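You operate a simulated robot arm through the tools that you are given. There is no shell and no other tool.

You run a simulated robot arm. Do the job below in one go: nothing can be reset, and whatever is moved stays where it is left.

TASK
Pull the blind all the way down and draw both curtains.
Fine: fold the holdbacks down to free them.

The check looks at the end state, three seconds after you hand in, the way a careful person would. Anything else that was tipped, shoved, dropped, spilled or broken makes it a failure. Flat cloth is picked up by pressing the open fingertips on it (5 to 10 N) and closing them slowly along it; thin cloth reads only 2 to 8 mm in the jaws.

THE ROBOT
A 6-joint arm with a two-finger gripper, fixed in place. Base frame: the origin is on the floor under the middle of its stand, x ahead of it, y to its left, z up. Readings come in cm, degrees, newtons and seconds.
It reaches about 157.2 cm from its shoulder. Its first joint turns from -166.0 to 166.0 degrees. Payload 2.45 kg.
The TCP is the grasp point between the finger pads, 2 cm short of the fingertips. In the tool frame z runs along the fingers and y along their closing line. The gripper opens to 14 cm; its body begins 16.8 cm behind the TCP.
Orientation is told as [roll, pitch, yaw] about the base's x, y, z axes, in that order, counted from this pose: with the fingers straight down and closing along the base's y, the tool's x points along the base's -x, its y along +y and its z along -z.

THE INTERFACE
- The arm moves only by the tool nudge_tool. Its argument "series" is a list of rows, each a list of 3 entries, a list of its own where there are three numbers: the shift along the tool's x, y, z in units of 500 mm (1.0 is 500 mm), then the turn, a rotation vector about the tool's x, y, z in units of 180 degrees (1.0 is 180 degrees), then the gripper command, from -1 (shut) to 1 (fully open), values between in proportion. In form: [[[dx, dy, dz], [ax, ay, az], jaw], ...]. A call has 1 to 20 rows; each row is the pose to reach, as a shift and turn from the pose commanded when the call began, along the tool's axes at that moment. A call with a number of a shift or a turn outside -1 to 1 is refused whole. Rows are played at 5 a second. More than 5 cm and 8.6 degrees between two rows, or a gripper value outside its range, and nothing of the call is played. A pose out of reach is approached as far as the arm can. The call stops where the force on the tool passes 90 N (or 10 N more than at its start, if that is more) or the arm is blocked; 0.2 s more then pass. Each finger travels about 4.5 cm/s and halts on what it meets, pressing with about 34 N; the grip force reading is that of the motor and also rises with nothing between the fingers. The clock runs only during rows and for 0.2 s after the last one: add rows that repeat a pose to give the fingers time. The reply holds the time, the measured pose of the TCP, the force on the tool along the base axes, the opening and the grip force, in the units named above and with some noise, with the torque about the TCP (base axes, N m) and any sound that the robot's microphone picked up, and new pictures: "views" is both (left out), scene, wrist or none.
- Cameras (640 x 400 px; columns grow to the right, rows downward): "scene" is fixed at [4.5, 50.03, 151.89]; the picture's right is [-0.36, -0.93, 0.00], its down [-0.24, 0.10, -0.96] and it looks along [0.90, -0.35, -0.26] (base axes); focal length 278 px, centre (320, 200). "wrist" rides on the gripper at [7.8, 1.1, -20.9] in the tool frame; the picture's right is [-0.14, 0.99, 0.00], its down [-0.92, -0.13, -0.37] and it looks along [-0.37, -0.05, 0.93] (tool axes); focal length 280 px, centre (320, 200). There is no depth. A picture from a camera that has moved, and an enlarged one, comes with that camera's place and axes in the base frame and with its lens. The place of the scene camera against the robot may be out by one fixed shift of up to 1.8 cm in any direction.
- close_up(camera, box): a new picture of the part [left, top, right, bottom] of that camera's present view, enlarged. It takes no simulated time.
- hand_in(): hands the job in; it is judged then, once.

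Nothing tells you positions but the pictures and the camera data. Unless the task says otherwise, let go and move clear before handing in.

The tools are called after ">>>" by a JSON object that holds its "method" and its "body". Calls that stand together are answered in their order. nudge_tool: Moves the arm, as the interface text tells. Its arguments: {"type":"object","properties":{"series":{"type":"array","items":{"type":"array"}},"views":{"type":"string","enum":["both","scene","wrist","none"]}},"required":["series"]} The other tools are called the same way: close_up (camera, box) takes an enlarged picture of a part of a camera's view; hand_in () hands the job in.

At the start:

```text
t: 0.0
ee_pos: [53.64, 18.02, 148.47]
orientation: [0.1, 0.0, -0.1]
contact_force: [0.0, -0.2, 0.4]
torque: [0.0, 0.02, -0.05]
grip_width: 14.03
grasp_force: 0.0
```

scene: 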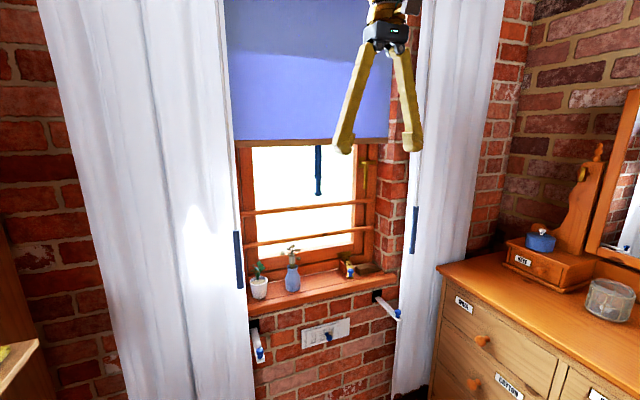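
wrist: 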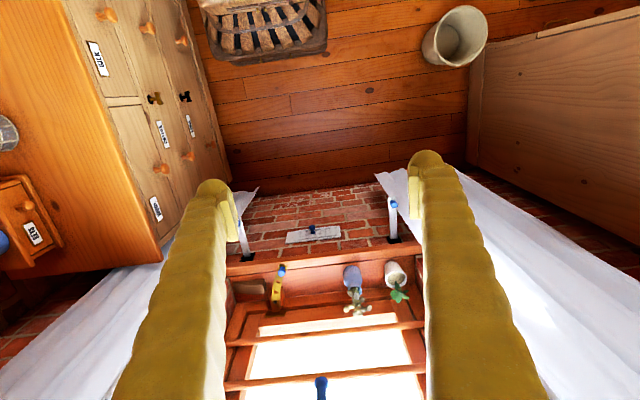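

I see a window with a half-drawn roller blind (a dark pull hangs below it), two white curtains with dark wands on their inner edges, and white holdback arms with blue knobs at each side. I'll look closer before moving.

>>> {"method": "close_up", "body": {"camera": "scene", "box": [220, 120, 420, 245]}}

>>> {"method": "close_up", "body": {"camera": "scene", "box": [220, 240, 440, 400]}}

>>> {"method": "close_up", "body": {"camera": "scene", "box": [20, 0, 260, 150]}}

>>> {"method": "close_up", "body": {"camera": "wrist", "box": [200, 150, 460, 400]}}

```text
3.20 times, centred on (320, 182) of scene
camera zoom: at [4.5, 50.03, 151.89], right [-0.36, -0.93, 0.0], down [-0.24, 0.1, -0.96], along [0.9, -0.35, -0.26], focal length 890 px, centre (320, 256)
```

zoom: 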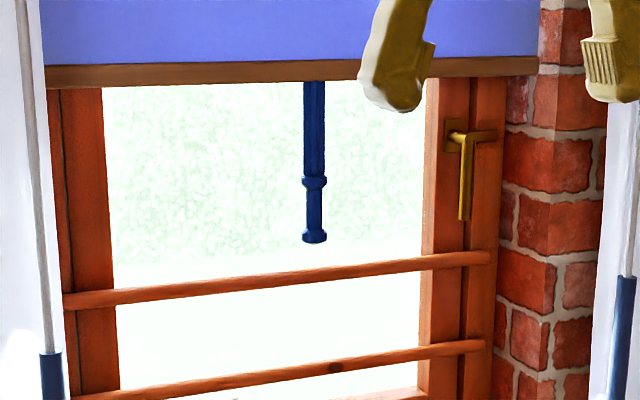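

```text
2.50 times, centred on (330, 320) of scene
camera zoom: at [4.5, 50.03, 151.89], right [-0.36, -0.93, 0.0], down [-0.24, 0.1, -0.96], along [0.9, -0.35, -0.26], focal length 695 px, centre (295, -100)
```

zoom: 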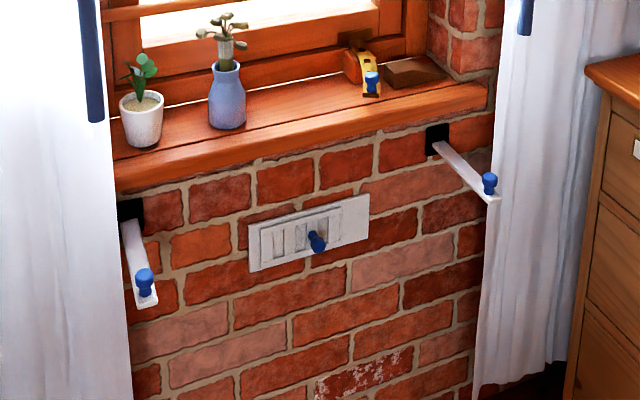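

```text
2.67 times, centred on (140, 75) of scene
camera zoom: at [4.5, 50.03, 151.89], right [-0.36, -0.93, 0.0], down [-0.24, 0.1, -0.96], along [0.9, -0.35, -0.26], focal length 741 px, centre (800, 533)
```

zoom: 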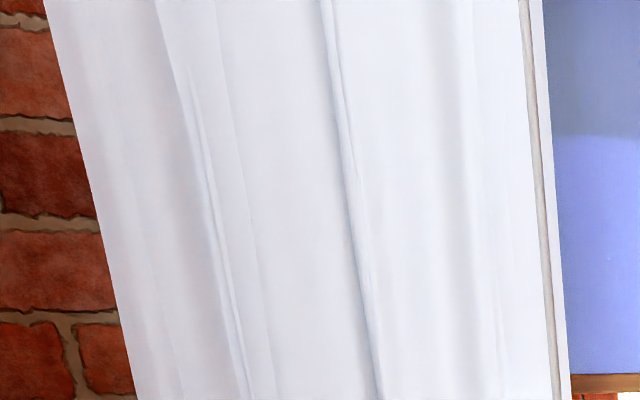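

```text
1.60 times, centred on (330, 275) of wrist
camera zoom: at [45.81, 19.12, 169.3], right [0.14, 0.99, 0.0], down [0.92, -0.13, 0.37], along [0.37, -0.05, -0.93], focal length 449 px, centre (304, 80)
```

zoom: 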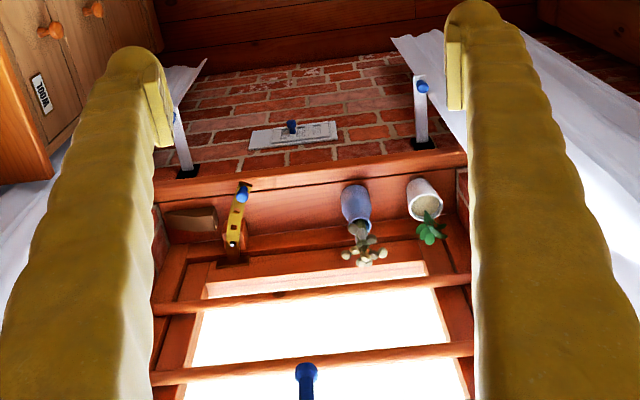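

The window recess seems centred near y≈12 with the wall at x≈104. The holdback arms stick out to x≈88 at z≈74, and the blind's pull bottom is about (108, 11, 125). I'll tilt the gripper forward to look at the window head-on with the wrist camera.

>>> {"method": "nudge_tool", "body": {"series": [[[0, 0, 0], [0, -0.04, 0], 1], [[0, 0, 0], [0, -0.08, 0], 1], [[0, 0, 0], [0, -0.12, 0], 1], [[0, 0, 0], [0, -0.16, 0], 1], [[0, 0, 0], [0, -0.2, 0], 1], [[0, 0, 0], [0, -0.24, 0], 1], [[0, 0, 0], [0, -0.28, 0], 1], [[0, 0, 0], [0, -0.32, 0], 1], [[0, 0, 0], [0, -0.36, 0], 1], [[0, 0, 0], [0, -0.36, 0], 1]], "views": "both"}}

```text
t: 2.2
ee_pos: [53.63, 17.96, 148.42]
orientation: [-0.1, -64.9, 0.0]
contact_force: [-0.3, 0.4, 0.2]
torque: [0.02, 0.0, -0.01]
grip_width: 14.01
grasp_force: 0.1
camera wrist: at [31.38, 19.1, 150.22], right [0.06, 0.99, 0.12], down [0.06, -0.13, 0.99], along [1.0, -0.05, -0.06], focal length 280 px, centre (320, 200)
```

scene: 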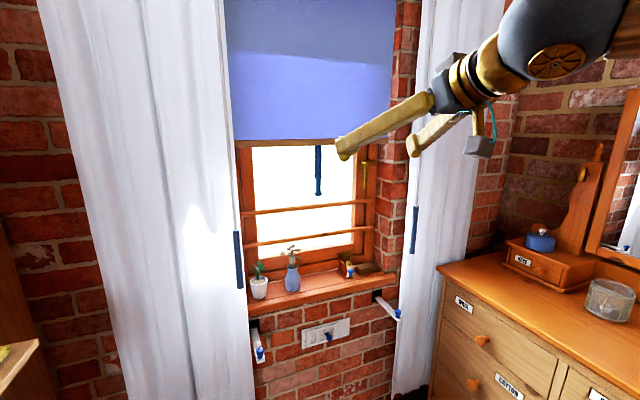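
wrist: 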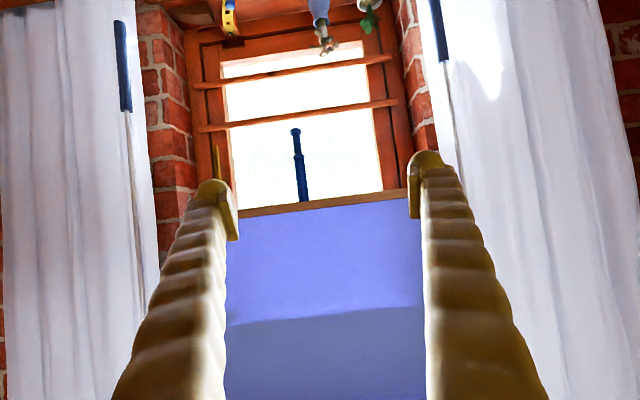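

The wrist view is now level but upside down. The pull runs from z≈125 to z≈145 at about (108, 11). I'll zoom in on the sill objects, wands and blind to see what's in the blind's path.

>>> {"method": "close_up", "body": {"camera": "wrist", "box": [90, 0, 250, 100]}}

>>> {"method": "close_up", "body": {"camera": "wrist", "box": [200, 0, 400, 125]}}

>>> {"method": "close_up", "body": {"camera": "scene", "box": [235, 225, 315, 305]}}

>>> {"method": "close_up", "body": {"camera": "scene", "box": [315, 235, 435, 345]}}

>>> {"method": "close_up", "body": {"camera": "wrist", "box": [380, 0, 600, 150]}}

```text
4.00 times, centred on (170, 50) of wrist
camera zoom: at [31.38, 19.1, 150.22], right [0.06, 0.99, 0.12], down [0.06, -0.13, 0.99], along [1.0, -0.05, -0.06], focal length 1122 px, centre (920, 800)
```

zoom: 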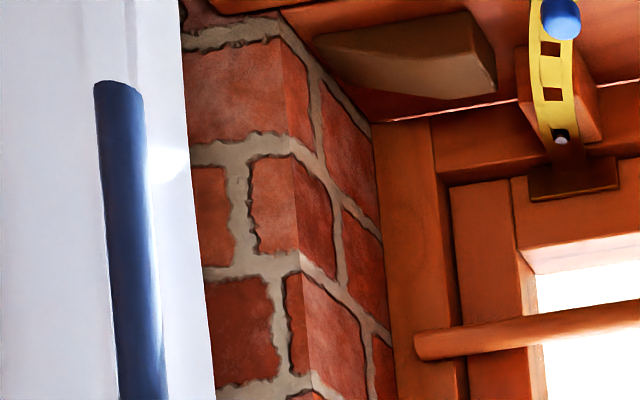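

```text
3.20 times, centred on (300, 62) of wrist
camera zoom: at [31.38, 19.1, 150.22], right [0.06, 0.99, 0.12], down [0.06, -0.13, 0.99], along [1.0, -0.05, -0.06], focal length 897 px, centre (384, 640)
```

zoom: 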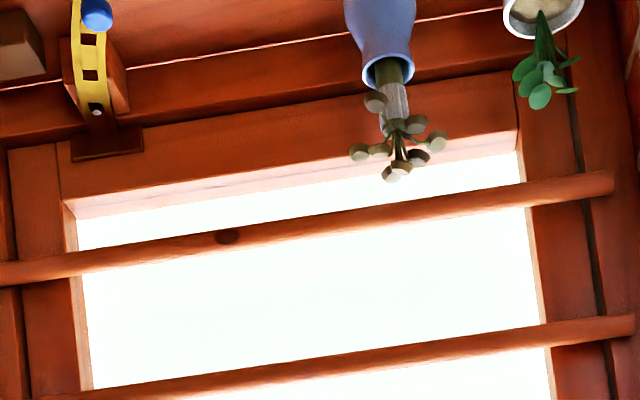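

```text
5.00 times, centred on (275, 265) of scene
camera zoom: at [4.5, 50.03, 151.89], right [-0.36, -0.93, 0.0], down [-0.24, 0.1, -0.96], along [0.9, -0.35, -0.26], focal length 1390 px, centre (545, -125)
```

zoom: 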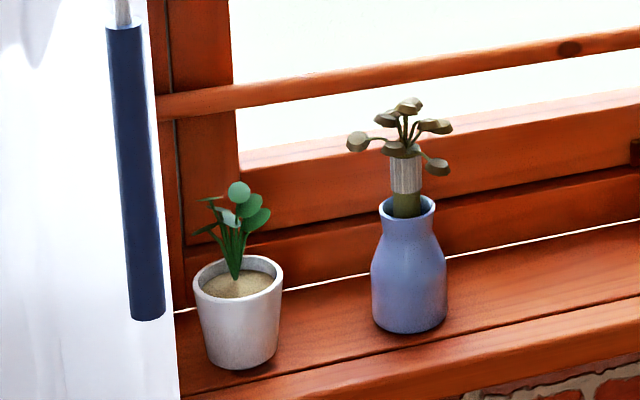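

```text
3.64 times, centred on (375, 290) of scene
camera zoom: at [4.5, 50.03, 151.89], right [-0.36, -0.93, 0.0], down [-0.24, 0.1, -0.96], along [0.9, -0.35, -0.26], focal length 1011 px, centre (120, -127)
```

zoom: 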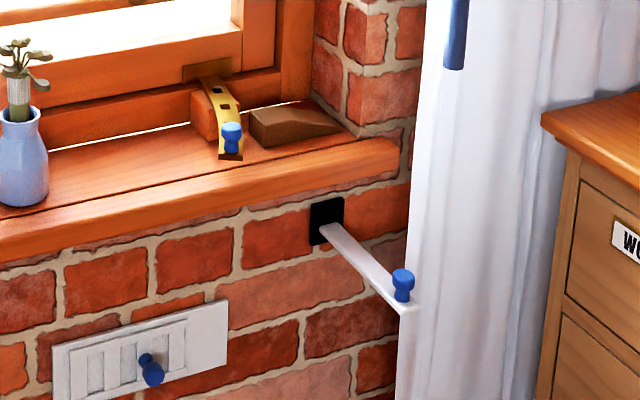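

```text
2.67 times, centred on (490, 75) of wrist
camera zoom: at [31.38, 19.1, 150.22], right [0.06, 0.99, 0.12], down [0.06, -0.13, 0.99], along [1.0, -0.05, -0.06], focal length 748 px, centre (-133, 533)
```

zoom: 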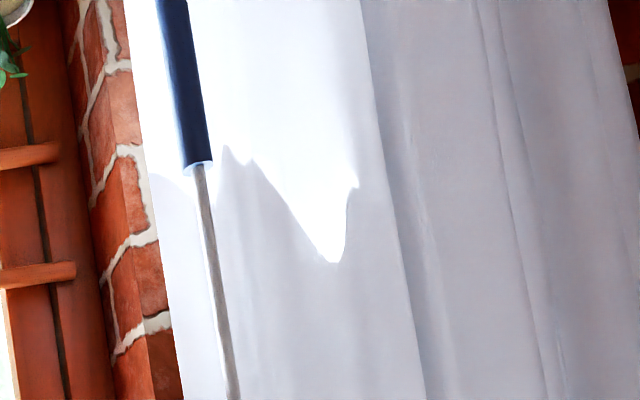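

The wands hang in front of the curtains at about x≈89: left at y≈45, right at y≈-23, with grips from z≈101 to 121. The window stay, vent and pots must be left alone. I'll level the fingers to point at the window first, then flip the gripper so the camera rides on top and looks slightly down.

>>> {"method": "nudge_tool", "body": {"series": [[[0, 0, 0], [0, -0.035, 0], 1], [[0, 0, 0], [0, -0.07, 0], 1], [[0, 0, 0], [0, -0.105, 0], 1], [[0, 0, 0], [0, -0.14, 0], 1], [[0, 0, 0], [0, -0.14, 0], 1]], "views": "none"}}

```text
t: 3.4
ee_pos: [53.59, 18.16, 148.44]
orientation: [166.0, -90.0, -166.0]
contact_force: [-0.3, -0.1, 0.3]
torque: [-0.01, 0.0, 0.05]
grip_width: 13.99
grasp_force: 0.0
```

The fingers now point level at the window. Next I'll roll the gripper half a turn about its own axis so the camera ends on top, staying in free air.

>>> {"method": "nudge_tool", "body": {"series": [[[0, 0, 0], [0, 0, 0.045], 1], [[0, 0, 0], [0, 0, 0.09], 1], [[0, 0, 0], [0, 0, 0.135], 1], [[0, 0, 0], [0, 0, 0.18], 1], [[0, 0, 0], [0, 0, 0.225], 1], [[0, 0, 0], [0, 0, 0.27], 1], [[0, 0, 0], [0, 0, 0.315], 1], [[0, 0, 0], [0, 0, 0.36], 1], [[0, 0, 0], [0, 0, 0.405], 1], [[0, 0, 0], [0, 0, 0.45], 1], [[0, 0, 0], [0, 0, 0.495], 1], [[0, 0, 0], [0, 0, 0.54], 1], [[0, 0, 0], [0, 0, 0.585], 1], [[0, 0, 0], [0, 0, 0.63], 1], [[0, 0, 0], [0, 0, 0.675], 1], [[0, 0, 0], [0, 0, 0.72], 1], [[0, 0, 0], [0, 0, 0.765], 1], [[0, 0, 0], [0, 0, 0.81], 1], [[0, 0, 0], [0, 0, 0.855], 1], [[0, 0, 0], [0, 0, 0.9], 1]], "views": "none"}}

>>> {"method": "nudge_tool", "body": {"series": [[[0, 0, 0], [0, 0, 0.04], 1], [[0, 0, 0], [0, 0, 0.08], 1], [[0, 0, 0], [0, 0, 0.1], 1], [[0, 0, 0], [0, 0, 0.1], 1]], "views": "both"}}

```text
t: 7.8
ee_pos: [53.39, 19.86, 152.56]
orientation: [106.6, 62.1, -72.0]
contact_force: [0.3, 0.7, -0.2]
torque: [-0.02, -0.01, 0.01]
grip_width: 14.0
grasp_force: 0.1
out of reach, approached as far as the arm can: row 8, 9, 10, 11, 12, 13, 14, 15, 16, 17
stopped in row 20: the arm was blocked; the commanded pose is now the measured one
```

```text
t: 8.8
ee_pos: [53.42, 19.7, 152.57]
orientation: [131.1, 78.3, -46.2]
contact_force: [0.1, -0.1, 0.0]
torque: [-0.03, -0.02, -0.01]
grip_width: 14.0
grasp_force: 0.0
camera wrist: at [31.65, 18.55, 157.6], right [0.05, -1.0, 0.02], down [-0.24, -0.03, -0.97], along [0.97, 0.05, -0.24], focal length 280 px, centre (320, 200)
```

scene: 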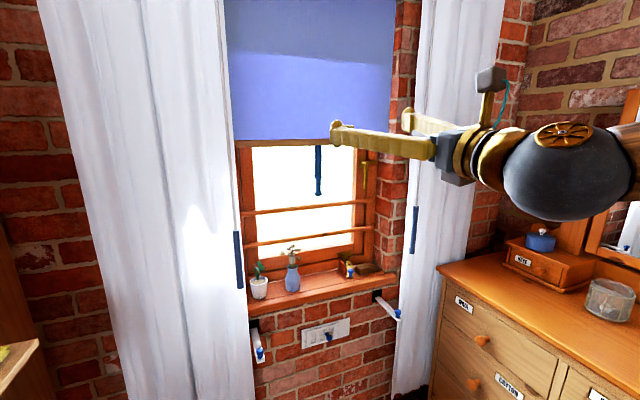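
wrist: 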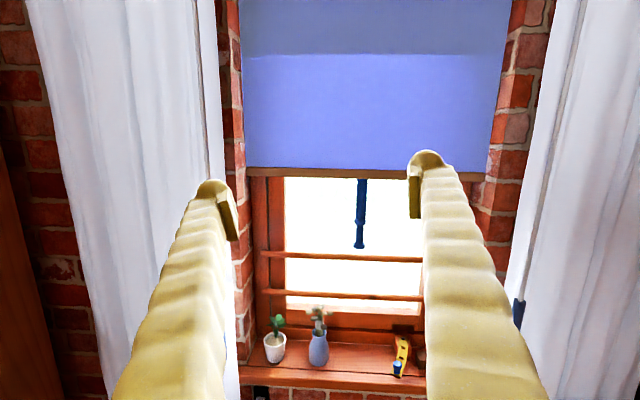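

The camera is now on top and the view is upright, but the tool ended about 12° off. I'll correct the remaining tilt so the fingers point straight along +x.

>>> {"method": "nudge_tool", "body": {"series": [[[0, 0, 0], [-0.0075, -0.0219, 0.024], 1], [[0, 0, 0], [-0.0149, -0.0438, 0.048], 1], [[0, 0, 0], [-0.0149, -0.0438, 0.048], 1]], "views": "wrist"}}

```text
t: 9.6
ee_pos: [53.39, 19.65, 152.63]
orientation: [130.6, 89.9, -49.4]
contact_force: [0.8, -0.3, 0.4]
torque: [-0.02, -0.05, -0.01]
grip_width: 14.01
grasp_force: 0.0
camera wrist: at [32.47, 18.57, 160.43], right [0.0, -0.99, -0.14], down [-0.37, 0.13, -0.92], along [0.93, 0.05, -0.36], focal length 280 px, centre (320, 200)
```

wrist: 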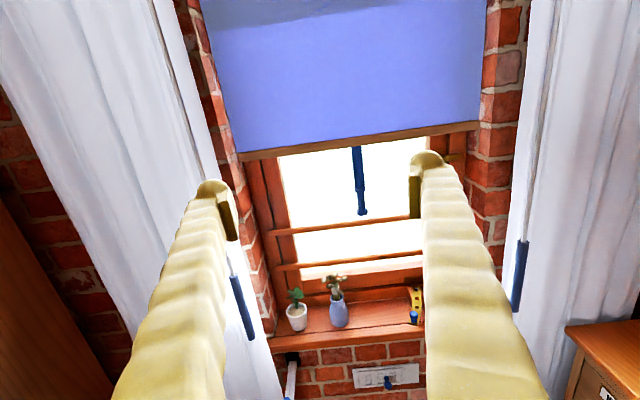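

The tool is level now, with tool x up, y toward the room's right and z forward. I'll move to the pull's height and line, then advance part way and check alignment.

>>> {"method": "nudge_tool", "body": {"series": [[[-0.063, 0.045, 0], [0, 0, 0], 1], [[-0.126, 0.09, 0], [0, 0, 0], 1], [[-0.189, 0.135, 0], [0, 0, 0], 1], [[-0.252, 0.179, 0], [0, 0, 0], 1], [[-0.252, 0.179, 0.08], [0, 0, 0], 1], [[-0.252, 0.179, 0.16], [0, 0, 0], 1], [[-0.252, 0.179, 0.24], [0, 0, 0], 1], [[-0.252, 0.179, 0.32], [0, 0, 0], 1], [[-0.252, 0.179, 0.4], [0, 0, 0], 1], [[-0.252, 0.179, 0.48], [0, 0, 0], 1], [[-0.252, 0.179, 0.56], [0, 0, 0], 1], [[-0.252, 0.179, 0.64], [0, 0, 0], 1], [[-0.252, 0.179, 0.72], [0, 0, 0], 1], [[-0.252, 0.179, 0.8], [0, 0, 0], 1], [[-0.252, 0.179, 0.8], [0, 0, 0], 1]], "views": "both"}}

```text
t: 12.8
ee_pos: [93.44, 10.63, 140.02]
orientation: [133.4, 89.8, -46.7]
contact_force: [-0.8, -0.7, -0.4]
torque: [0.01, 0.0, 0.01]
grip_width: 14.01
grasp_force: 0.0
camera wrist: at [72.46, 9.47, 147.8], right [0.0, -0.99, -0.14], down [-0.37, 0.13, -0.92], along [0.93, 0.05, -0.36], focal length 280 px, centre (320, 200)
```

scene: 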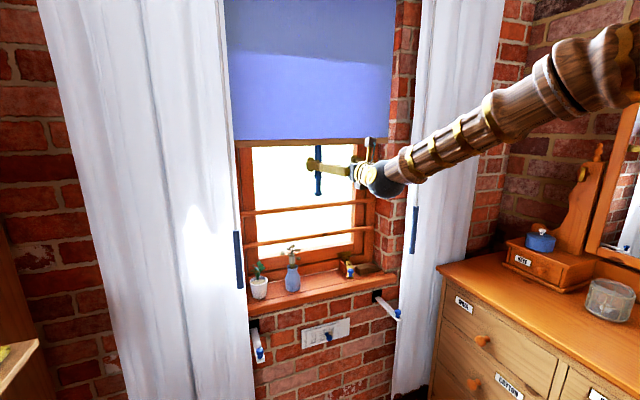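
wrist: 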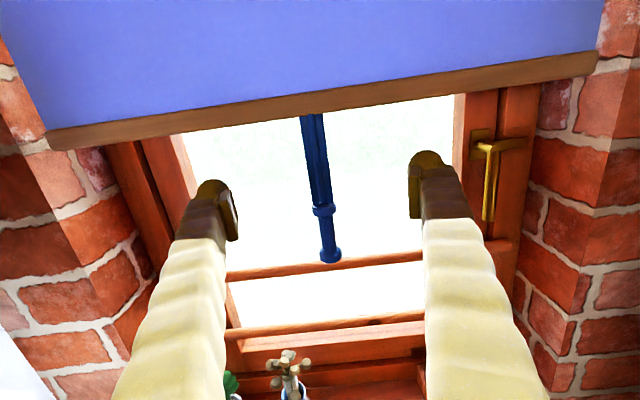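

The pull is straight ahead at y≈11, x≈107, with the fingers straddling it. I'll advance to it and close on its upper part.

>>> {"method": "nudge_tool", "body": {"series": [[[0, -0.003, 0.09], [0, 0, 0], 1], [[0, -0.006, 0.18], [0, 0, 0], 1], [[0, -0.006, 0.275], [0, 0, 0], 1], [[0, -0.006, 0.275], [0, 0, 0], 1]], "views": "both"}}

```text
t: 13.8
ee_pos: [107.27, 10.67, 140.06]
orientation: [131.7, 89.9, -48.4]
contact_force: [-0.2, -0.1, 0.1]
torque: [-0.01, 0.0, 0.03]
grip_width: 14.0
grasp_force: 0.1
camera wrist: at [86.33, 9.56, 147.91], right [0.0, -0.99, -0.14], down [-0.37, 0.13, -0.92], along [0.93, 0.05, -0.36], focal length 280 px, centre (320, 200)
```

scene: 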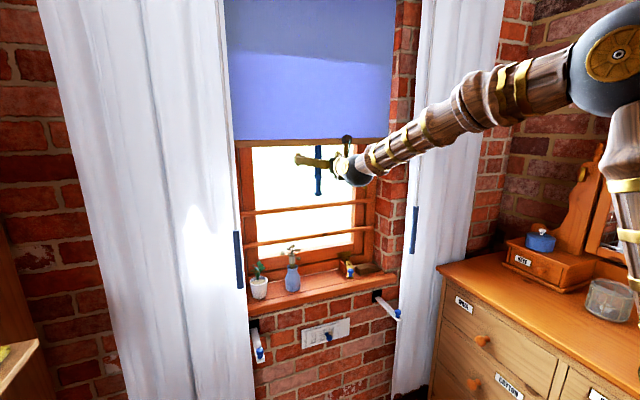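
wrist: 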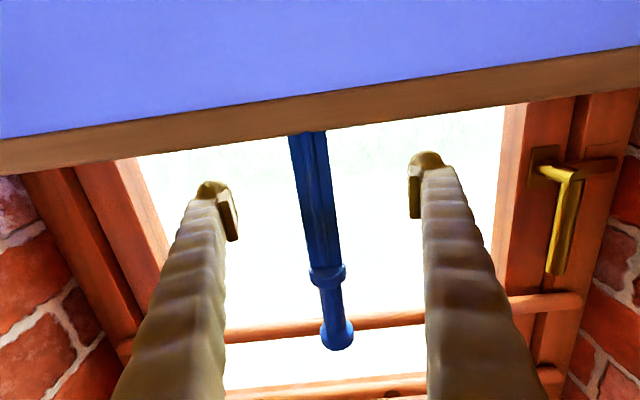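

The pull sits right between the pads at x≈107. Closing on it now.

>>> {"method": "nudge_tool", "body": {"series": [[[0, 0, 0], [0, 0, 0], -1], [[0, 0, 0], [0, 0, 0], -1], [[0, 0, 0], [0, 0, 0], -1], [[0, 0, 0], [0, 0, 0], -1], [[0, 0, 0], [0, 0, 0], -1], [[0, 0, 0], [0, 0, 0], -1], [[0, 0, 0], [0, 0, 0], -1], [[0, 0, 0], [0, 0, 0], -1], [[0, 0, 0], [0, 0, 0], -1], [[0, 0, 0], [0, 0, 0], -1]], "views": "wrist"}}

```text
t: 16.0
ee_pos: [107.3, 10.96, 140.02]
orientation: [98.2, 89.8, -81.8]
contact_force: [17.9, 48.5, 1.0]
torque: [0.26, -0.06, -0.23]
grip_width: 0.71
grasp_force: 35.2
camera wrist: at [86.33, 9.8, 147.86], right [0.0, -0.99, -0.13], down [-0.37, 0.12, -0.92], along [0.93, 0.05, -0.36], focal length 280 px, centre (320, 200)
```

wrist: 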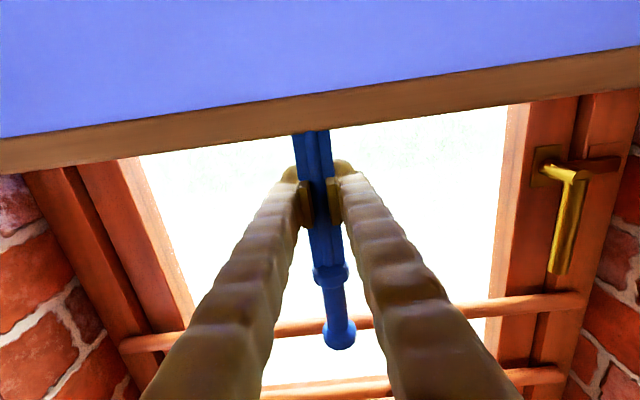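

The fingers closed, but the opening reads only 0.7 cm and there is a sideways force. I'll look closely before moving.

>>> {"method": "close_up", "body": {"camera": "wrist", "box": [260, 110, 400, 220]}}

>>> {"method": "close_up", "body": {"camera": "scene", "box": [280, 120, 380, 205]}}

```text
3.64 times, centred on (330, 165) of wrist
camera zoom: at [86.33, 9.8, 147.86], right [0.0, -0.99, -0.13], down [-0.37, 0.12, -0.92], along [0.93, 0.05, -0.36], focal length 1020 px, centre (284, 327)
```

zoom: 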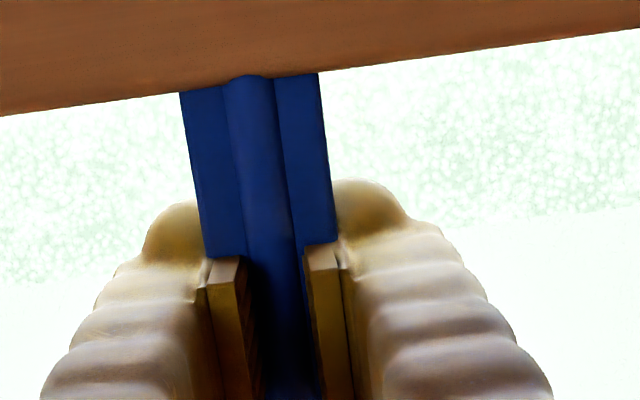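

```text
4.71 times, centred on (330, 162) of scene
camera zoom: at [4.5, 50.03, 151.89], right [-0.36, -0.93, 0.0], down [-0.24, 0.1, -0.96], along [0.9, -0.35, -0.26], focal length 1308 px, centre (273, 376)
```

zoom: 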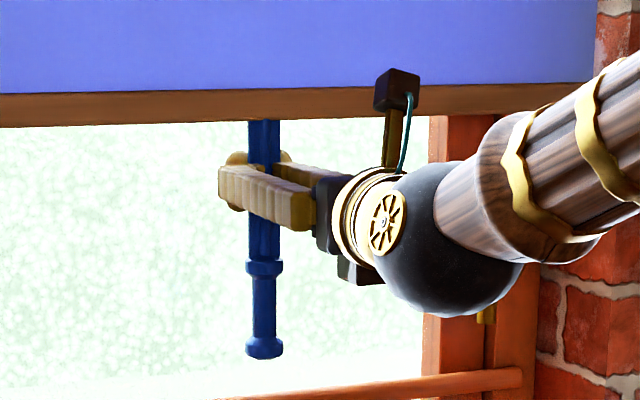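

The pads have closed on the thin front rib of the pull, and the sideways load suggests I'm a few mm off centre toward −y. I'll shift +y slightly to relieve it.

>>> {"method": "nudge_tool", "body": {"series": [[[0, -0.005, 0], [0, 0, 0], -1], [[0, -0.01, 0], [0, 0, 0], -1], [[0, -0.01, 0], [0, 0, 0], -1]], "views": "none"}}

```text
t: 16.8
ee_pos: [107.22, 10.99, 140.02]
orientation: [-162.7, 89.9, 17.1]
contact_force: [25.9, -28.6, -0.2]
torque: [0.0, -0.03, 0.11]
grip_width: 0.69
grasp_force: 34.3
```

The pull's centre is at y≈10.99, so I'll re-zero the sideways load and try drawing it down 2 cm.

>>> {"method": "nudge_tool", "body": {"series": [[[0, 0.0036, 0], [0, 0, 0], -1], [[-0.02, 0.0036, 0], [0, 0, 0], -1], [[-0.04, 0.0036, 0], [0, 0, 0], -1], [[-0.06, 0.0036, 0], [0, 0, 0], -1]], "views": "both"}}

```text
t: 17.8
ee_pos: [107.16, 11.0, 136.84]
orientation: [14.5, 90.0, -165.7]
contact_force: [39.5, -59.8, -2.0]
torque: [0.0, 0.11, 0.39]
grip_width: 0.69
grasp_force: 35.7
camera wrist: at [86.3, 9.93, 144.77], right [0.0, -0.99, -0.14], down [-0.37, 0.13, -0.92], along [0.93, 0.05, -0.37], focal length 280 px, centre (320, 200)
```

scene: 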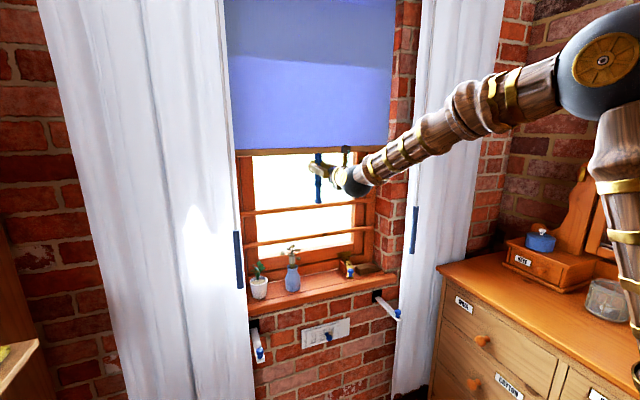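
wrist: 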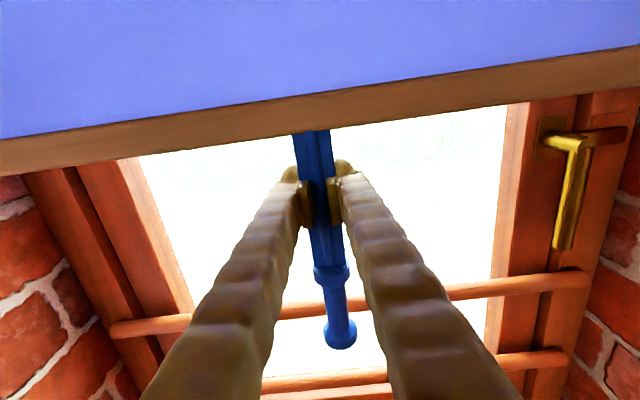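

The blind follows the pull (the rail came down about 3 cm). The sideways force rose, so I'll hold still for a moment and re-read it before continuing.

>>> {"method": "nudge_tool", "body": {"series": [[[0, 0, 0], [0, 0, 0], -1], [[0, 0, 0], [0, 0, 0], -1]], "views": "none"}}

```text
t: 18.4
ee_pos: [107.24, 10.96, 137.01]
orientation: [141.7, 89.9, -38.6]
contact_force: [41.2, -59.6, -2.2]
torque: [0.0, 0.09, 0.41]
grip_width: 0.67
grasp_force: 34.8
```

>>> {"method": "nudge_tool", "body": {"series": [[[0, 0.004, -0.003], [0, 0, 0], -1], [[0, 0.004, -0.003], [0, 0, 0], -1]], "views": "none"}}

```text
t: 19.0
ee_pos: [107.06, 10.89, 137.14]
orientation: [130.2, 89.9, -49.8]
contact_force: [46.9, -42.6, 1.5]
torque: [0.1, 0.01, 0.25]
grip_width: 0.71
grasp_force: 34.5
```

The arm is stiff, so small misalignments give big side loads. I'll ease the jaws open a little to reset the grip. This also shows whether the blind stays where it's put.

>>> {"method": "nudge_tool", "body": {"series": [[[0, 0, 0], [0, 0, 0], -0.5], [[0, 0, 0], [0, 0, 0], -0.5], [[0, 0, 0], [0, 0, 0], -0.5], [[0, 0, 0], [0, 0, 0], -0.5]], "views": "both"}}

```text
t: 20.0
ee_pos: [106.92, 11.01, 137.17]
orientation: [124.2, 89.8, -55.8]
contact_force: [0.1, 0.3, -0.7]
torque: [-0.01, 0.01, 0.02]
grip_width: 3.48
grasp_force: 0.0
camera wrist: at [86.08, 9.96, 144.85], right [0.0, -0.99, -0.14], down [-0.37, 0.13, -0.92], along [0.93, 0.05, -0.36], focal length 280 px, centre (320, 200)
```

scene: 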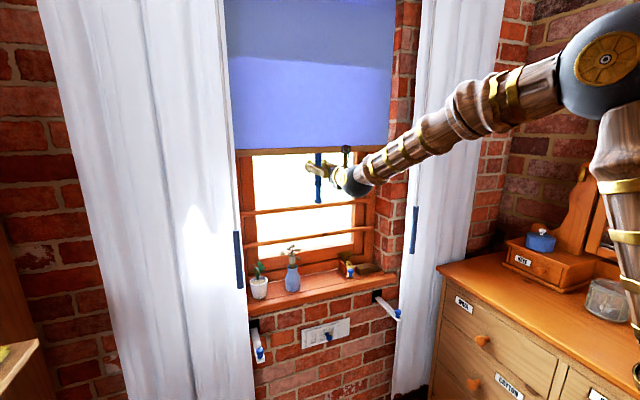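
wrist: 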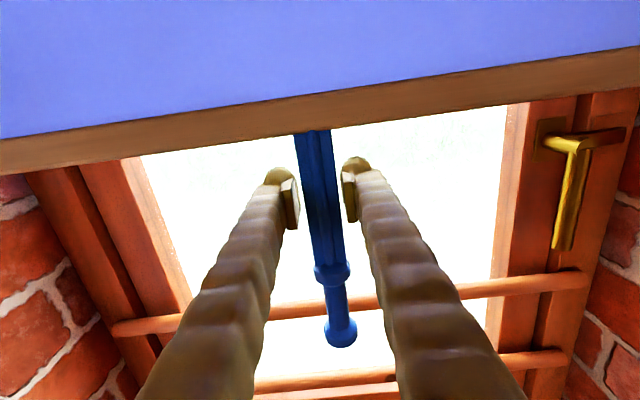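

The blind stays put when released, and the pull is centred between the pads. I'll re-close and draw it down another 16 cm at moderate speed.

>>> {"method": "nudge_tool", "body": {"series": [[[0, 0, 0], [0, 0, 0], -1], [[0, 0, 0], [0, 0, 0], -1], [[0, 0, 0], [0, 0, 0], -1], [[0, 0, 0], [0, 0, 0], -1], [[-0.02, 0, 0], [0, 0, 0], -1], [[-0.06, 0, 0], [0, 0, 0], -1], [[-0.1, 0, 0], [0, 0, 0], -1], [[-0.14, 0, 0], [0, 0, 0], -1], [[-0.18, 0, 0], [0, 0, 0], -1], [[-0.22, 0, 0], [0, 0, 0], -1], [[-0.26, 0, 0], [0, 0, 0], -1], [[-0.3, 0, 0], [0, 0, 0], -1], [[-0.32, 0, 0], [0, 0, 0], -1], [[-0.32, 0, 0], [0, 0, 0], -1]], "views": "both"}}

```text
t: 23.0
ee_pos: [107.06, 10.88, 121.17]
orientation: [142.5, 89.9, -37.7]
contact_force: [-25.0, -6.2, -0.1]
torque: [0.1, -0.19, -0.01]
grip_width: 0.67
grasp_force: 34.6
camera wrist: at [86.15, 9.88, 128.91], right [0.0, -0.99, -0.14], down [-0.37, 0.13, -0.92], along [0.93, 0.05, -0.36], focal length 280 px, centre (320, 200)
```

scene: 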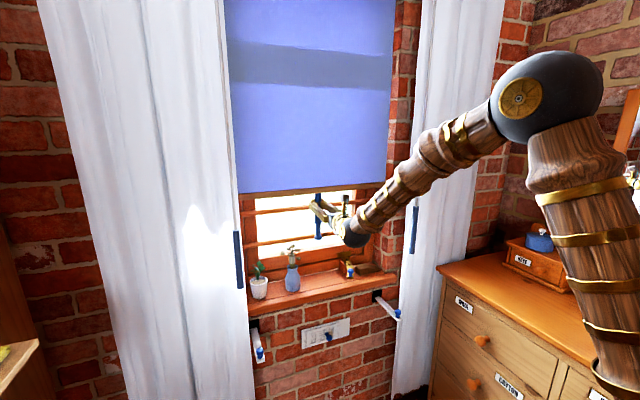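
wrist: 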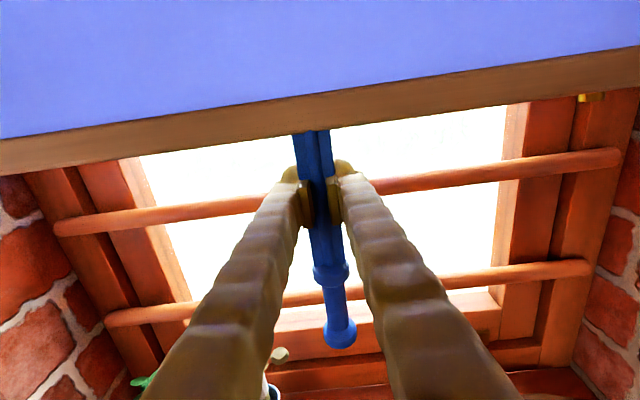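

The blind follows cleanly, with the rail now near z≈126. I'll continue another 12 cm and check the clearance to the vase.

>>> {"method": "nudge_tool", "body": {"series": [[[-0.03, 0, 0], [0, 0, 0], -1], [[-0.07, 0, 0], [0, 0, 0], -1], [[-0.11, 0, 0], [0, 0, 0], -1], [[-0.15, 0, 0], [0, 0, 0], -1], [[-0.19, 0, 0], [0, 0, 0], -1], [[-0.23, 0, 0], [0, 0, 0], -1], [[-0.24, 0, 0], [0, 0, 0], -1], [[-0.24, 0, 0], [0, 0, 0], -1]], "views": "both"}}

```text
t: 24.8
ee_pos: [107.15, 11.09, 109.4]
orientation: [81.4, 89.5, -99.7]
contact_force: [-16.9, -78.9, 0.2]
torque: [0.85, -0.27, 0.04]
grip_width: 0.89
grasp_force: 36.3
out of reach, approached as far as the arm can: row 6, 7, 8
camera wrist: at [86.16, 10.4, 117.25], right [-0.02, -0.99, -0.13], down [-0.37, 0.12, -0.92], along [0.93, 0.03, -0.37], focal length 280 px, centre (320, 200)
```

scene: 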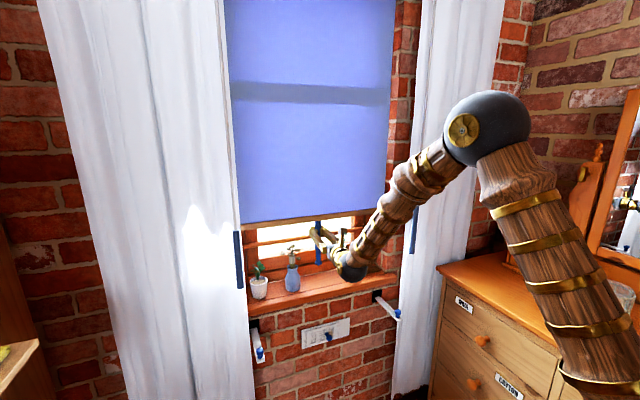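
wrist: 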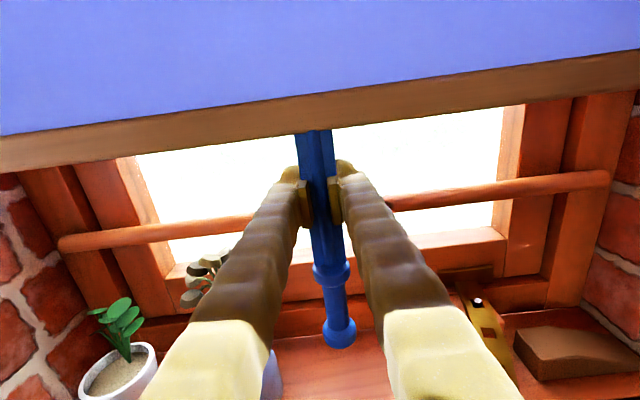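

The arm is running out of wrist range for level fingers at this height; the rail is now near z≈114. I'll release the pull, tilt the fingers 30° downward about the grip point, and re-grip.

>>> {"method": "nudge_tool", "body": {"series": [[[0, 0, 0], [0, 0, 0], -0.5], [[0, 0, 0], [0, 0, 0], -0.5], [[0, 0, 0], [0, 0, 0], -0.5]], "views": "none"}}

>>> {"method": "nudge_tool", "body": {"series": [[[0, 0, 0], [0, -0.04, 0], -0.5], [[0, 0, 0], [0, -0.08, 0], -0.5], [[0, 0, 0], [0, -0.12, 0], -0.5], [[0, 0, 0], [0, -0.16, 0], -0.5], [[0, 0, 0], [0, -0.16, 0], -0.5]], "views": "both"}}

```text
t: 25.6
ee_pos: [107.08, 11.64, 109.42]
orientation: [84.2, 89.3, -96.5]
contact_force: [-0.2, -0.9, 0.1]
torque: [0.0, 0.01, 0.03]
grip_width: 3.49
grasp_force: 0.1
```

```text
t: 26.8
ee_pos: [107.18, 11.46, 109.26]
orientation: [0.1, 61.2, -180.0]
contact_force: [-0.2, 0.2, 0.1]
torque: [0.03, 0.0, 0.02]
grip_width: 3.5
grasp_force: 0.1
camera wrist: at [92.52, 10.38, 126.21], right [-0.07, -0.99, -0.12], down [-0.77, 0.13, -0.63], along [0.64, 0.05, -0.77], focal length 280 px, centre (320, 200)
```

scene: 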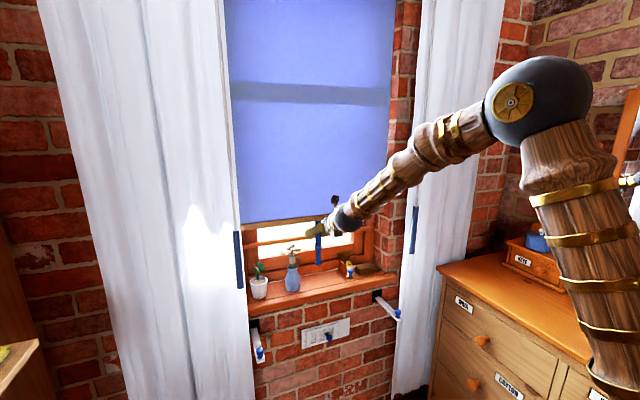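
wrist: 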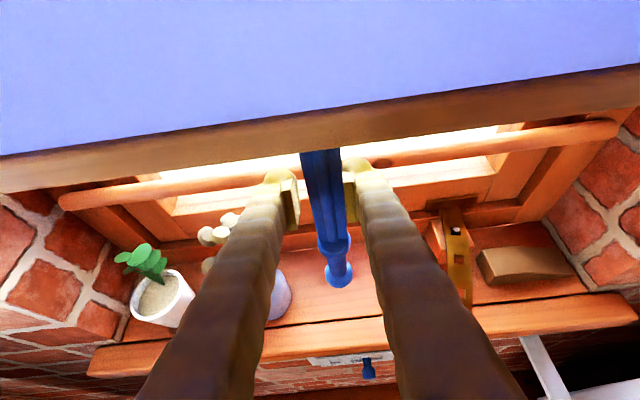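

Everything is clear: fingers tilted about 29° down, pull between the pads, pot and vase to the left. I'll recentre by 4 mm, re-grip and draw down 6 cm more. I expect a stop somewhere before the pull reaches the sill.

>>> {"method": "nudge_tool", "body": {"series": [[[0, 0.009, 0], [0, 0, 0], -0.5], [[0, 0.009, 0], [0, 0, 0], -1], [[0, 0.009, 0], [0, 0, 0], -1], [[0, 0.009, 0], [0, 0, 0], -1], [[0, 0.009, 0], [0, 0, 0], -1], [[-0.0175, 0.009, 0.0096], [0, 0, 0], -1], [[-0.035, 0.009, 0.0193], [0, 0, 0], -1], [[-0.0526, 0.009, 0.0289], [0, 0, 0], -1], [[-0.0701, 0.009, 0.0386], [0, 0, 0], -1], [[-0.0876, 0.009, 0.0482], [0, 0, 0], -1], [[-0.1051, 0.009, 0.0578], [0, 0, 0], -1], [[-0.1051, 0.009, 0.0578], [0, 0, 0], -1]], "views": "both"}}

```text
t: 29.4
ee_pos: [107.29, 11.03, 103.92]
orientation: [0.1, 61.7, 180.1]
contact_force: [18.1, -42.8, 44.7]
torque: [-0.59, -0.18, 0.6]
grip_width: 0.79
grasp_force: 35.8
camera wrist: at [92.61, 9.91, 120.6], right [-0.07, -0.99, -0.12], down [-0.76, 0.13, -0.64], along [0.64, 0.05, -0.76], focal length 280 px, centre (320, 200)
```

scene: 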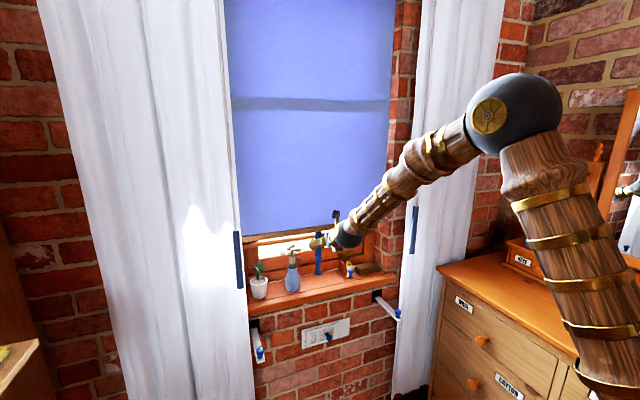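
wrist: 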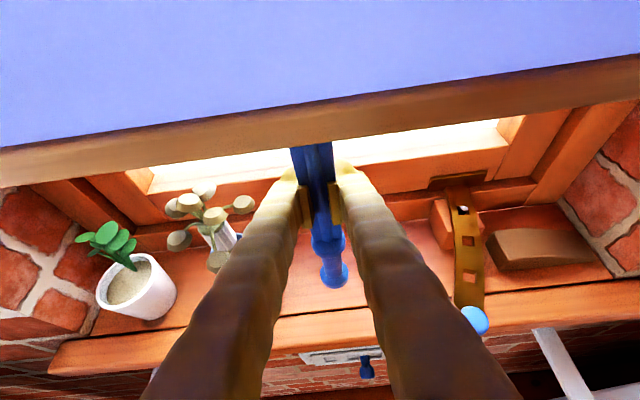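

At z≈104 the pull resists with about 45 N upward. That may be the blind's end stop, or a snag. I'll look closely at the rail ends before pushing on.

>>> {"method": "close_up", "body": {"camera": "scene", "box": [220, 190, 420, 315]}}

>>> {"method": "close_up", "body": {"camera": "wrist", "box": [240, 100, 420, 300]}}

```text
3.20 times, centred on (320, 252) of scene
camera zoom: at [4.5, 50.03, 151.89], right [-0.36, -0.93, 0.0], down [-0.24, 0.1, -0.96], along [0.9, -0.35, -0.26], focal length 890 px, centre (320, 32)
```

zoom: 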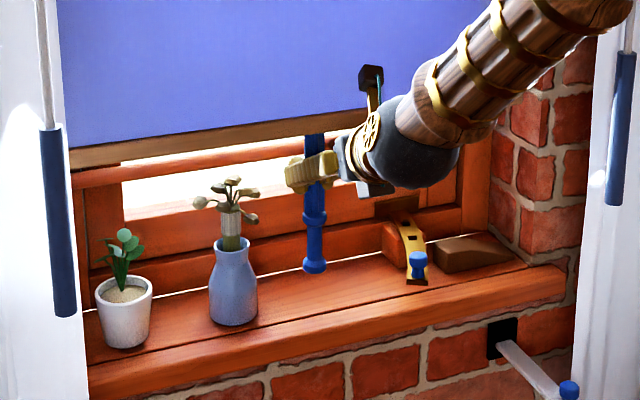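

```text
2.00 times, centred on (330, 200) of wrist
camera zoom: at [92.61, 9.91, 120.6], right [-0.07, -0.99, -0.12], down [-0.76, 0.13, -0.64], along [0.64, 0.05, -0.76], focal length 561 px, centre (300, 200)
```

zoom: 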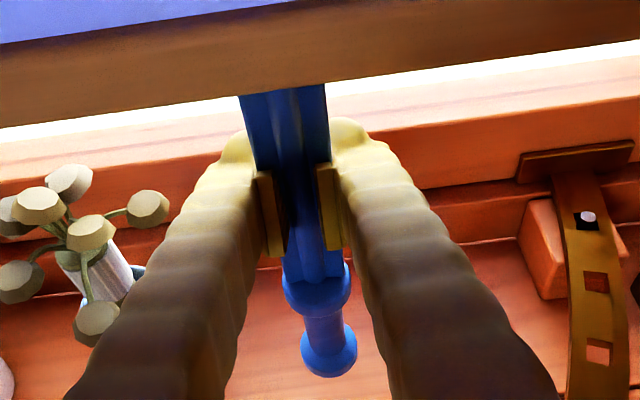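

Nothing appears to be touching the rail, and the flowers are clear behind and below it. I'll press down a further 1 cm in small steps and watch the force.

>>> {"method": "nudge_tool", "body": {"series": [[[-0.0044, 0.004, 0.0024], [0, 0, 0], -1], [[-0.0088, 0.004, 0.0048], [0, 0, 0], -1], [[-0.0088, 0.004, 0.0048], [0, 0, 0], -1]], "views": "none"}}

```text
t: 30.2
ee_pos: [107.08, 11.01, 103.02]
orientation: [0.1, 61.4, -179.9]
contact_force: [27.4, -17.4, 46.5]
torque: [-0.3, -0.35, 0.12]
grip_width: 0.78
grasp_force: 36.3
```

>>> {"method": "nudge_tool", "body": {"series": [[[-0.0088, 0.002, 0.0048], [0, 0, 0], -1], [[-0.0175, 0.002, 0.0096], [0, 0, 0], -1], [[-0.0175, 0.002, 0.0096], [0, 0, 0], -1]], "views": "both"}}

>>> {"method": "close_up", "body": {"camera": "wrist", "box": [240, 100, 420, 300]}}

>>> {"method": "close_up", "body": {"camera": "scene", "box": [220, 190, 420, 315]}}

```text
t: 31.0
ee_pos: [107.21, 10.89, 101.97]
orientation: [0.1, 61.5, -179.9]
contact_force: [33.1, 1.9, 46.7]
torque: [0.03, -0.46, 0.0]
grip_width: 0.79
grasp_force: 35.8
camera wrist: at [92.52, 9.86, 118.89], right [-0.07, -0.99, -0.12], down [-0.76, 0.13, -0.63], along [0.64, 0.05, -0.77], focal length 280 px, centre (320, 200)
```

scene: 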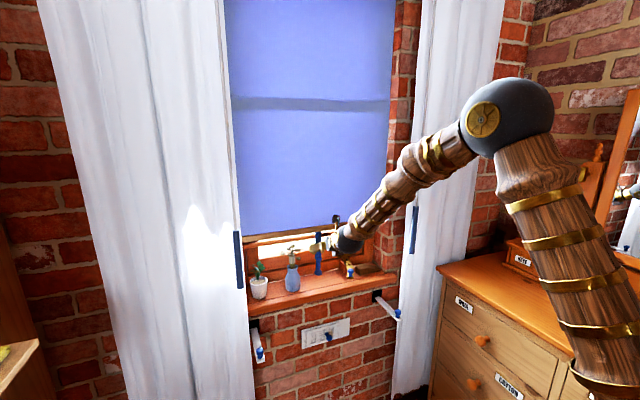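
wrist: 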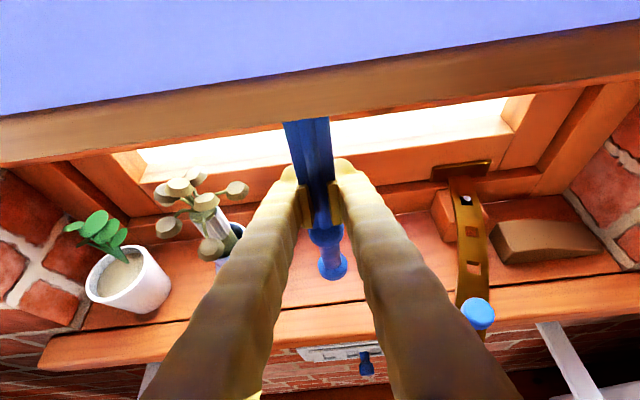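

```text
2.00 times, centred on (330, 200) of wrist
camera zoom: at [92.52, 9.86, 118.89], right [-0.07, -0.99, -0.12], down [-0.76, 0.13, -0.63], along [0.64, 0.05, -0.77], focal length 561 px, centre (300, 200)
```

zoom: 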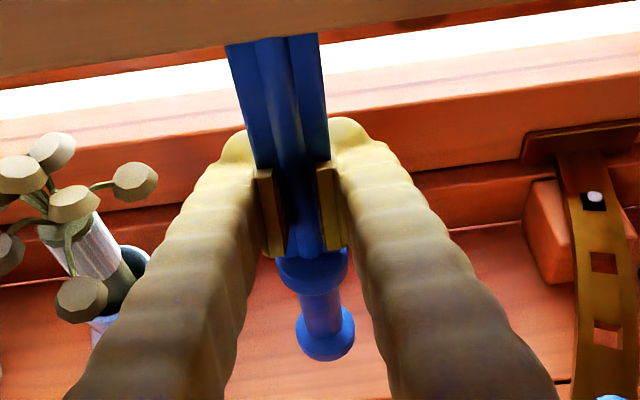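

```text
3.20 times, centred on (320, 252) of scene
camera zoom: at [4.5, 50.03, 151.89], right [-0.36, -0.93, 0.0], down [-0.24, 0.1, -0.96], along [0.9, -0.35, -0.26], focal length 890 px, centre (320, 32)
```

zoom: 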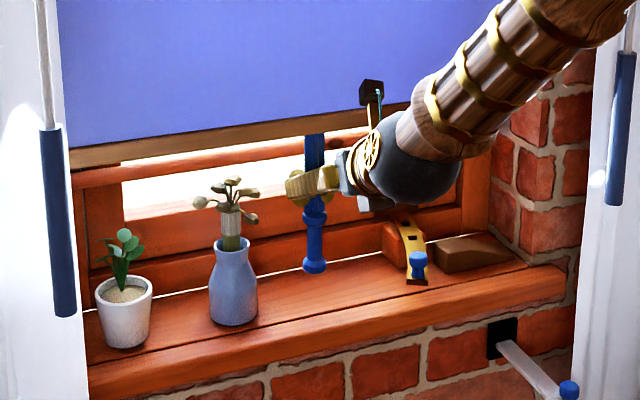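

The rail and pull didn't move during the last 2 cm; only the pads slid along the pull against ~46 N. So the blind is on a firm stop, with the rail at about z≈109 and nothing touching it. I'll make one slightly firmer tug against the pull's ring to confirm.

>>> {"method": "nudge_tool", "body": {"series": [[[-0.0088, 0, 0.0048], [0, 0, 0], -1], [[-0.0131, 0, 0.0072], [0, 0, 0], -1], [[-0.0131, 0, 0.0072], [0, 0, 0], -1]], "views": "none"}}

>>> {"method": "close_up", "body": {"camera": "scene", "box": [220, 190, 420, 315]}}

```text
t: 31.8
ee_pos: [107.21, 10.96, 101.26]
orientation: [0.2, 61.3, -179.8]
contact_force: [30.1, 12.4, 46.7]
torque: [0.22, -0.39, -0.05]
grip_width: 0.78
grasp_force: 35.3
```

```text
3.20 times, centred on (320, 252) of scene
camera zoom: at [4.5, 50.03, 151.89], right [-0.36, -0.93, 0.0], down [-0.24, 0.1, -0.96], along [0.9, -0.35, -0.26], focal length 890 px, centre (320, 32)
```

zoom: 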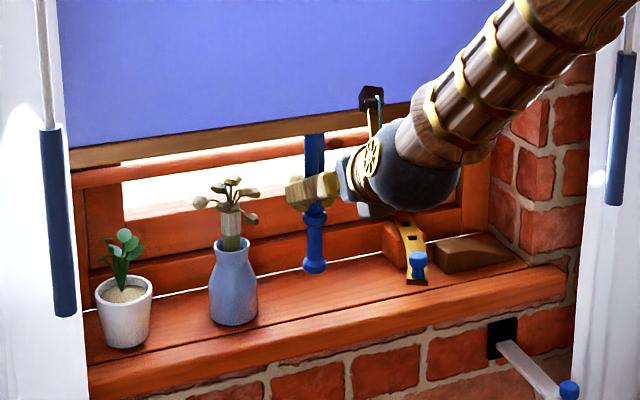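

The blind is on its hard stop: about 46 N of pull and no movement. I'll open the jaws modestly, back straight out, and check that it stays.

>>> {"method": "nudge_tool", "body": {"series": [[[0, 0, 0], [0, 0, 0], -0.4], [[0, 0, 0], [0, 0, 0], -0.4], [[0, 0, 0], [0, 0, 0], -0.4], [[0, 0, 0], [0, 0, 0], -0.4], [[-0.0145, 0, -0.0263], [0, 0, 0], -0.4], [[-0.0434, 0, -0.0788], [0, 0, 0], -0.4], [[-0.0723, 0, -0.1314], [0, 0, 0], -0.4], [[-0.101, 0, -0.184], [0, 0, 0], -0.4], [[-0.1446, 0, -0.2628], [0, 0, 0], -0.4], [[-0.1446, 0, -0.2628], [0, 0, 0], -0.4]], "views": "both"}}

```text
t: 34.0
ee_pos: [91.99, 10.88, 101.12]
orientation: [0.2, 61.3, -179.9]
contact_force: [-0.5, -0.8, -0.6]
torque: [-0.03, 0.02, -0.04]
grip_width: 4.2
grasp_force: 0.1
camera wrist: at [77.47, 9.83, 118.02], right [-0.07, -0.99, -0.12], down [-0.77, 0.13, -0.63], along [0.64, 0.05, -0.77], focal length 280 px, centre (320, 200)
```

scene: 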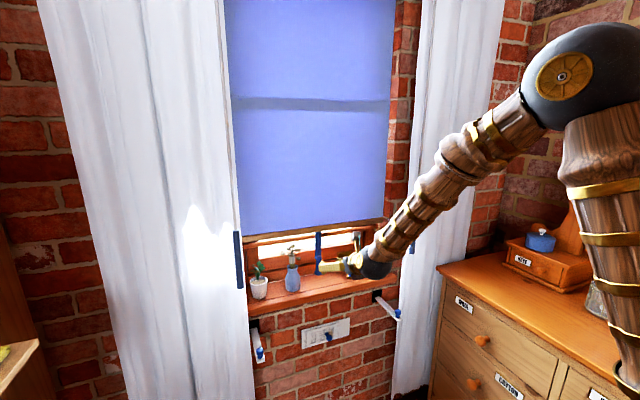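
wrist: 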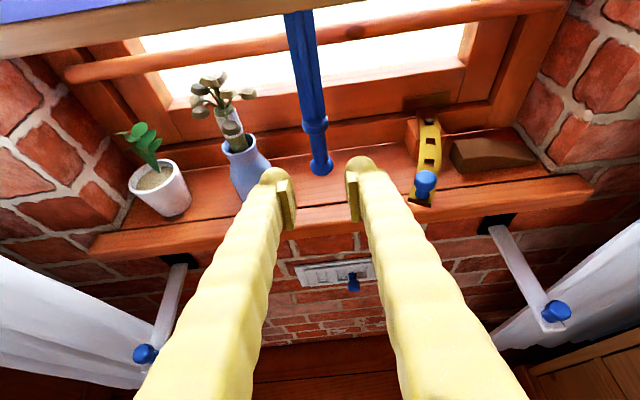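

The blind stays fully down and nothing on the sill moved. This view shows both holdbacks: arms at y≈40 (left) and y≈−18 (right), knob ends at x≈88, hinges at x≈103, z≈73.5. I'll close the jaws, tilt to 45° and move above the right holdback.

>>> {"method": "nudge_tool", "body": {"series": [[[-0.0387, 0.0692, -0.013], [0, -0.0113, 0], -1], [[-0.0775, 0.1385, -0.026], [0, -0.0227, 0], -1], [[-0.1162, 0.2078, -0.039], [0, -0.034, 0], -1], [[-0.155, 0.277, -0.052], [0, -0.0453, 0], -1], [[-0.1937, 0.3463, -0.065], [0, -0.0566, 0], -1], [[-0.2324, 0.4155, -0.0779], [0, -0.068, 0], -1], [[-0.2712, 0.4848, -0.0909], [0, -0.0793, 0], -1], [[-0.3099, 0.554, -0.1039], [0, -0.0906, 0], -1], [[-0.3099, 0.554, -0.1039], [0, -0.0906, 0], -1]], "views": "both"}}

```text
t: 36.0
ee_pos: [78.67, -15.51, 88.47]
orientation: [10.5, 39.9, -178.4]
contact_force: [0.6, -0.4, -0.3]
torque: [0.02, 0.0, 0.06]
grip_width: 0.03
grasp_force: 29.1
out of reach, approached as far as the arm can: row 3, 4, 5, 6, 7, 8, 9
camera wrist: at [71.32, -13.04, 109.48], right [-0.19, -0.98, 0.05], down [-0.93, 0.17, -0.33], along [0.31, -0.11, -0.94], focal length 280 px, centre (320, 200)
```

scene: 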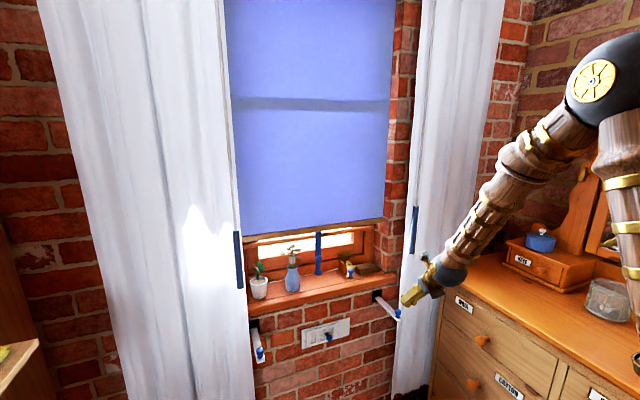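
wrist: 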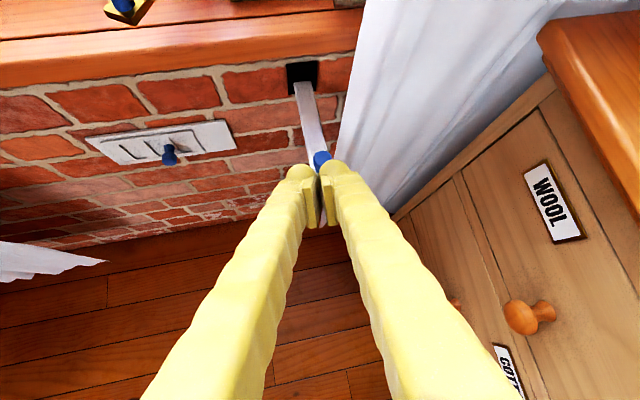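

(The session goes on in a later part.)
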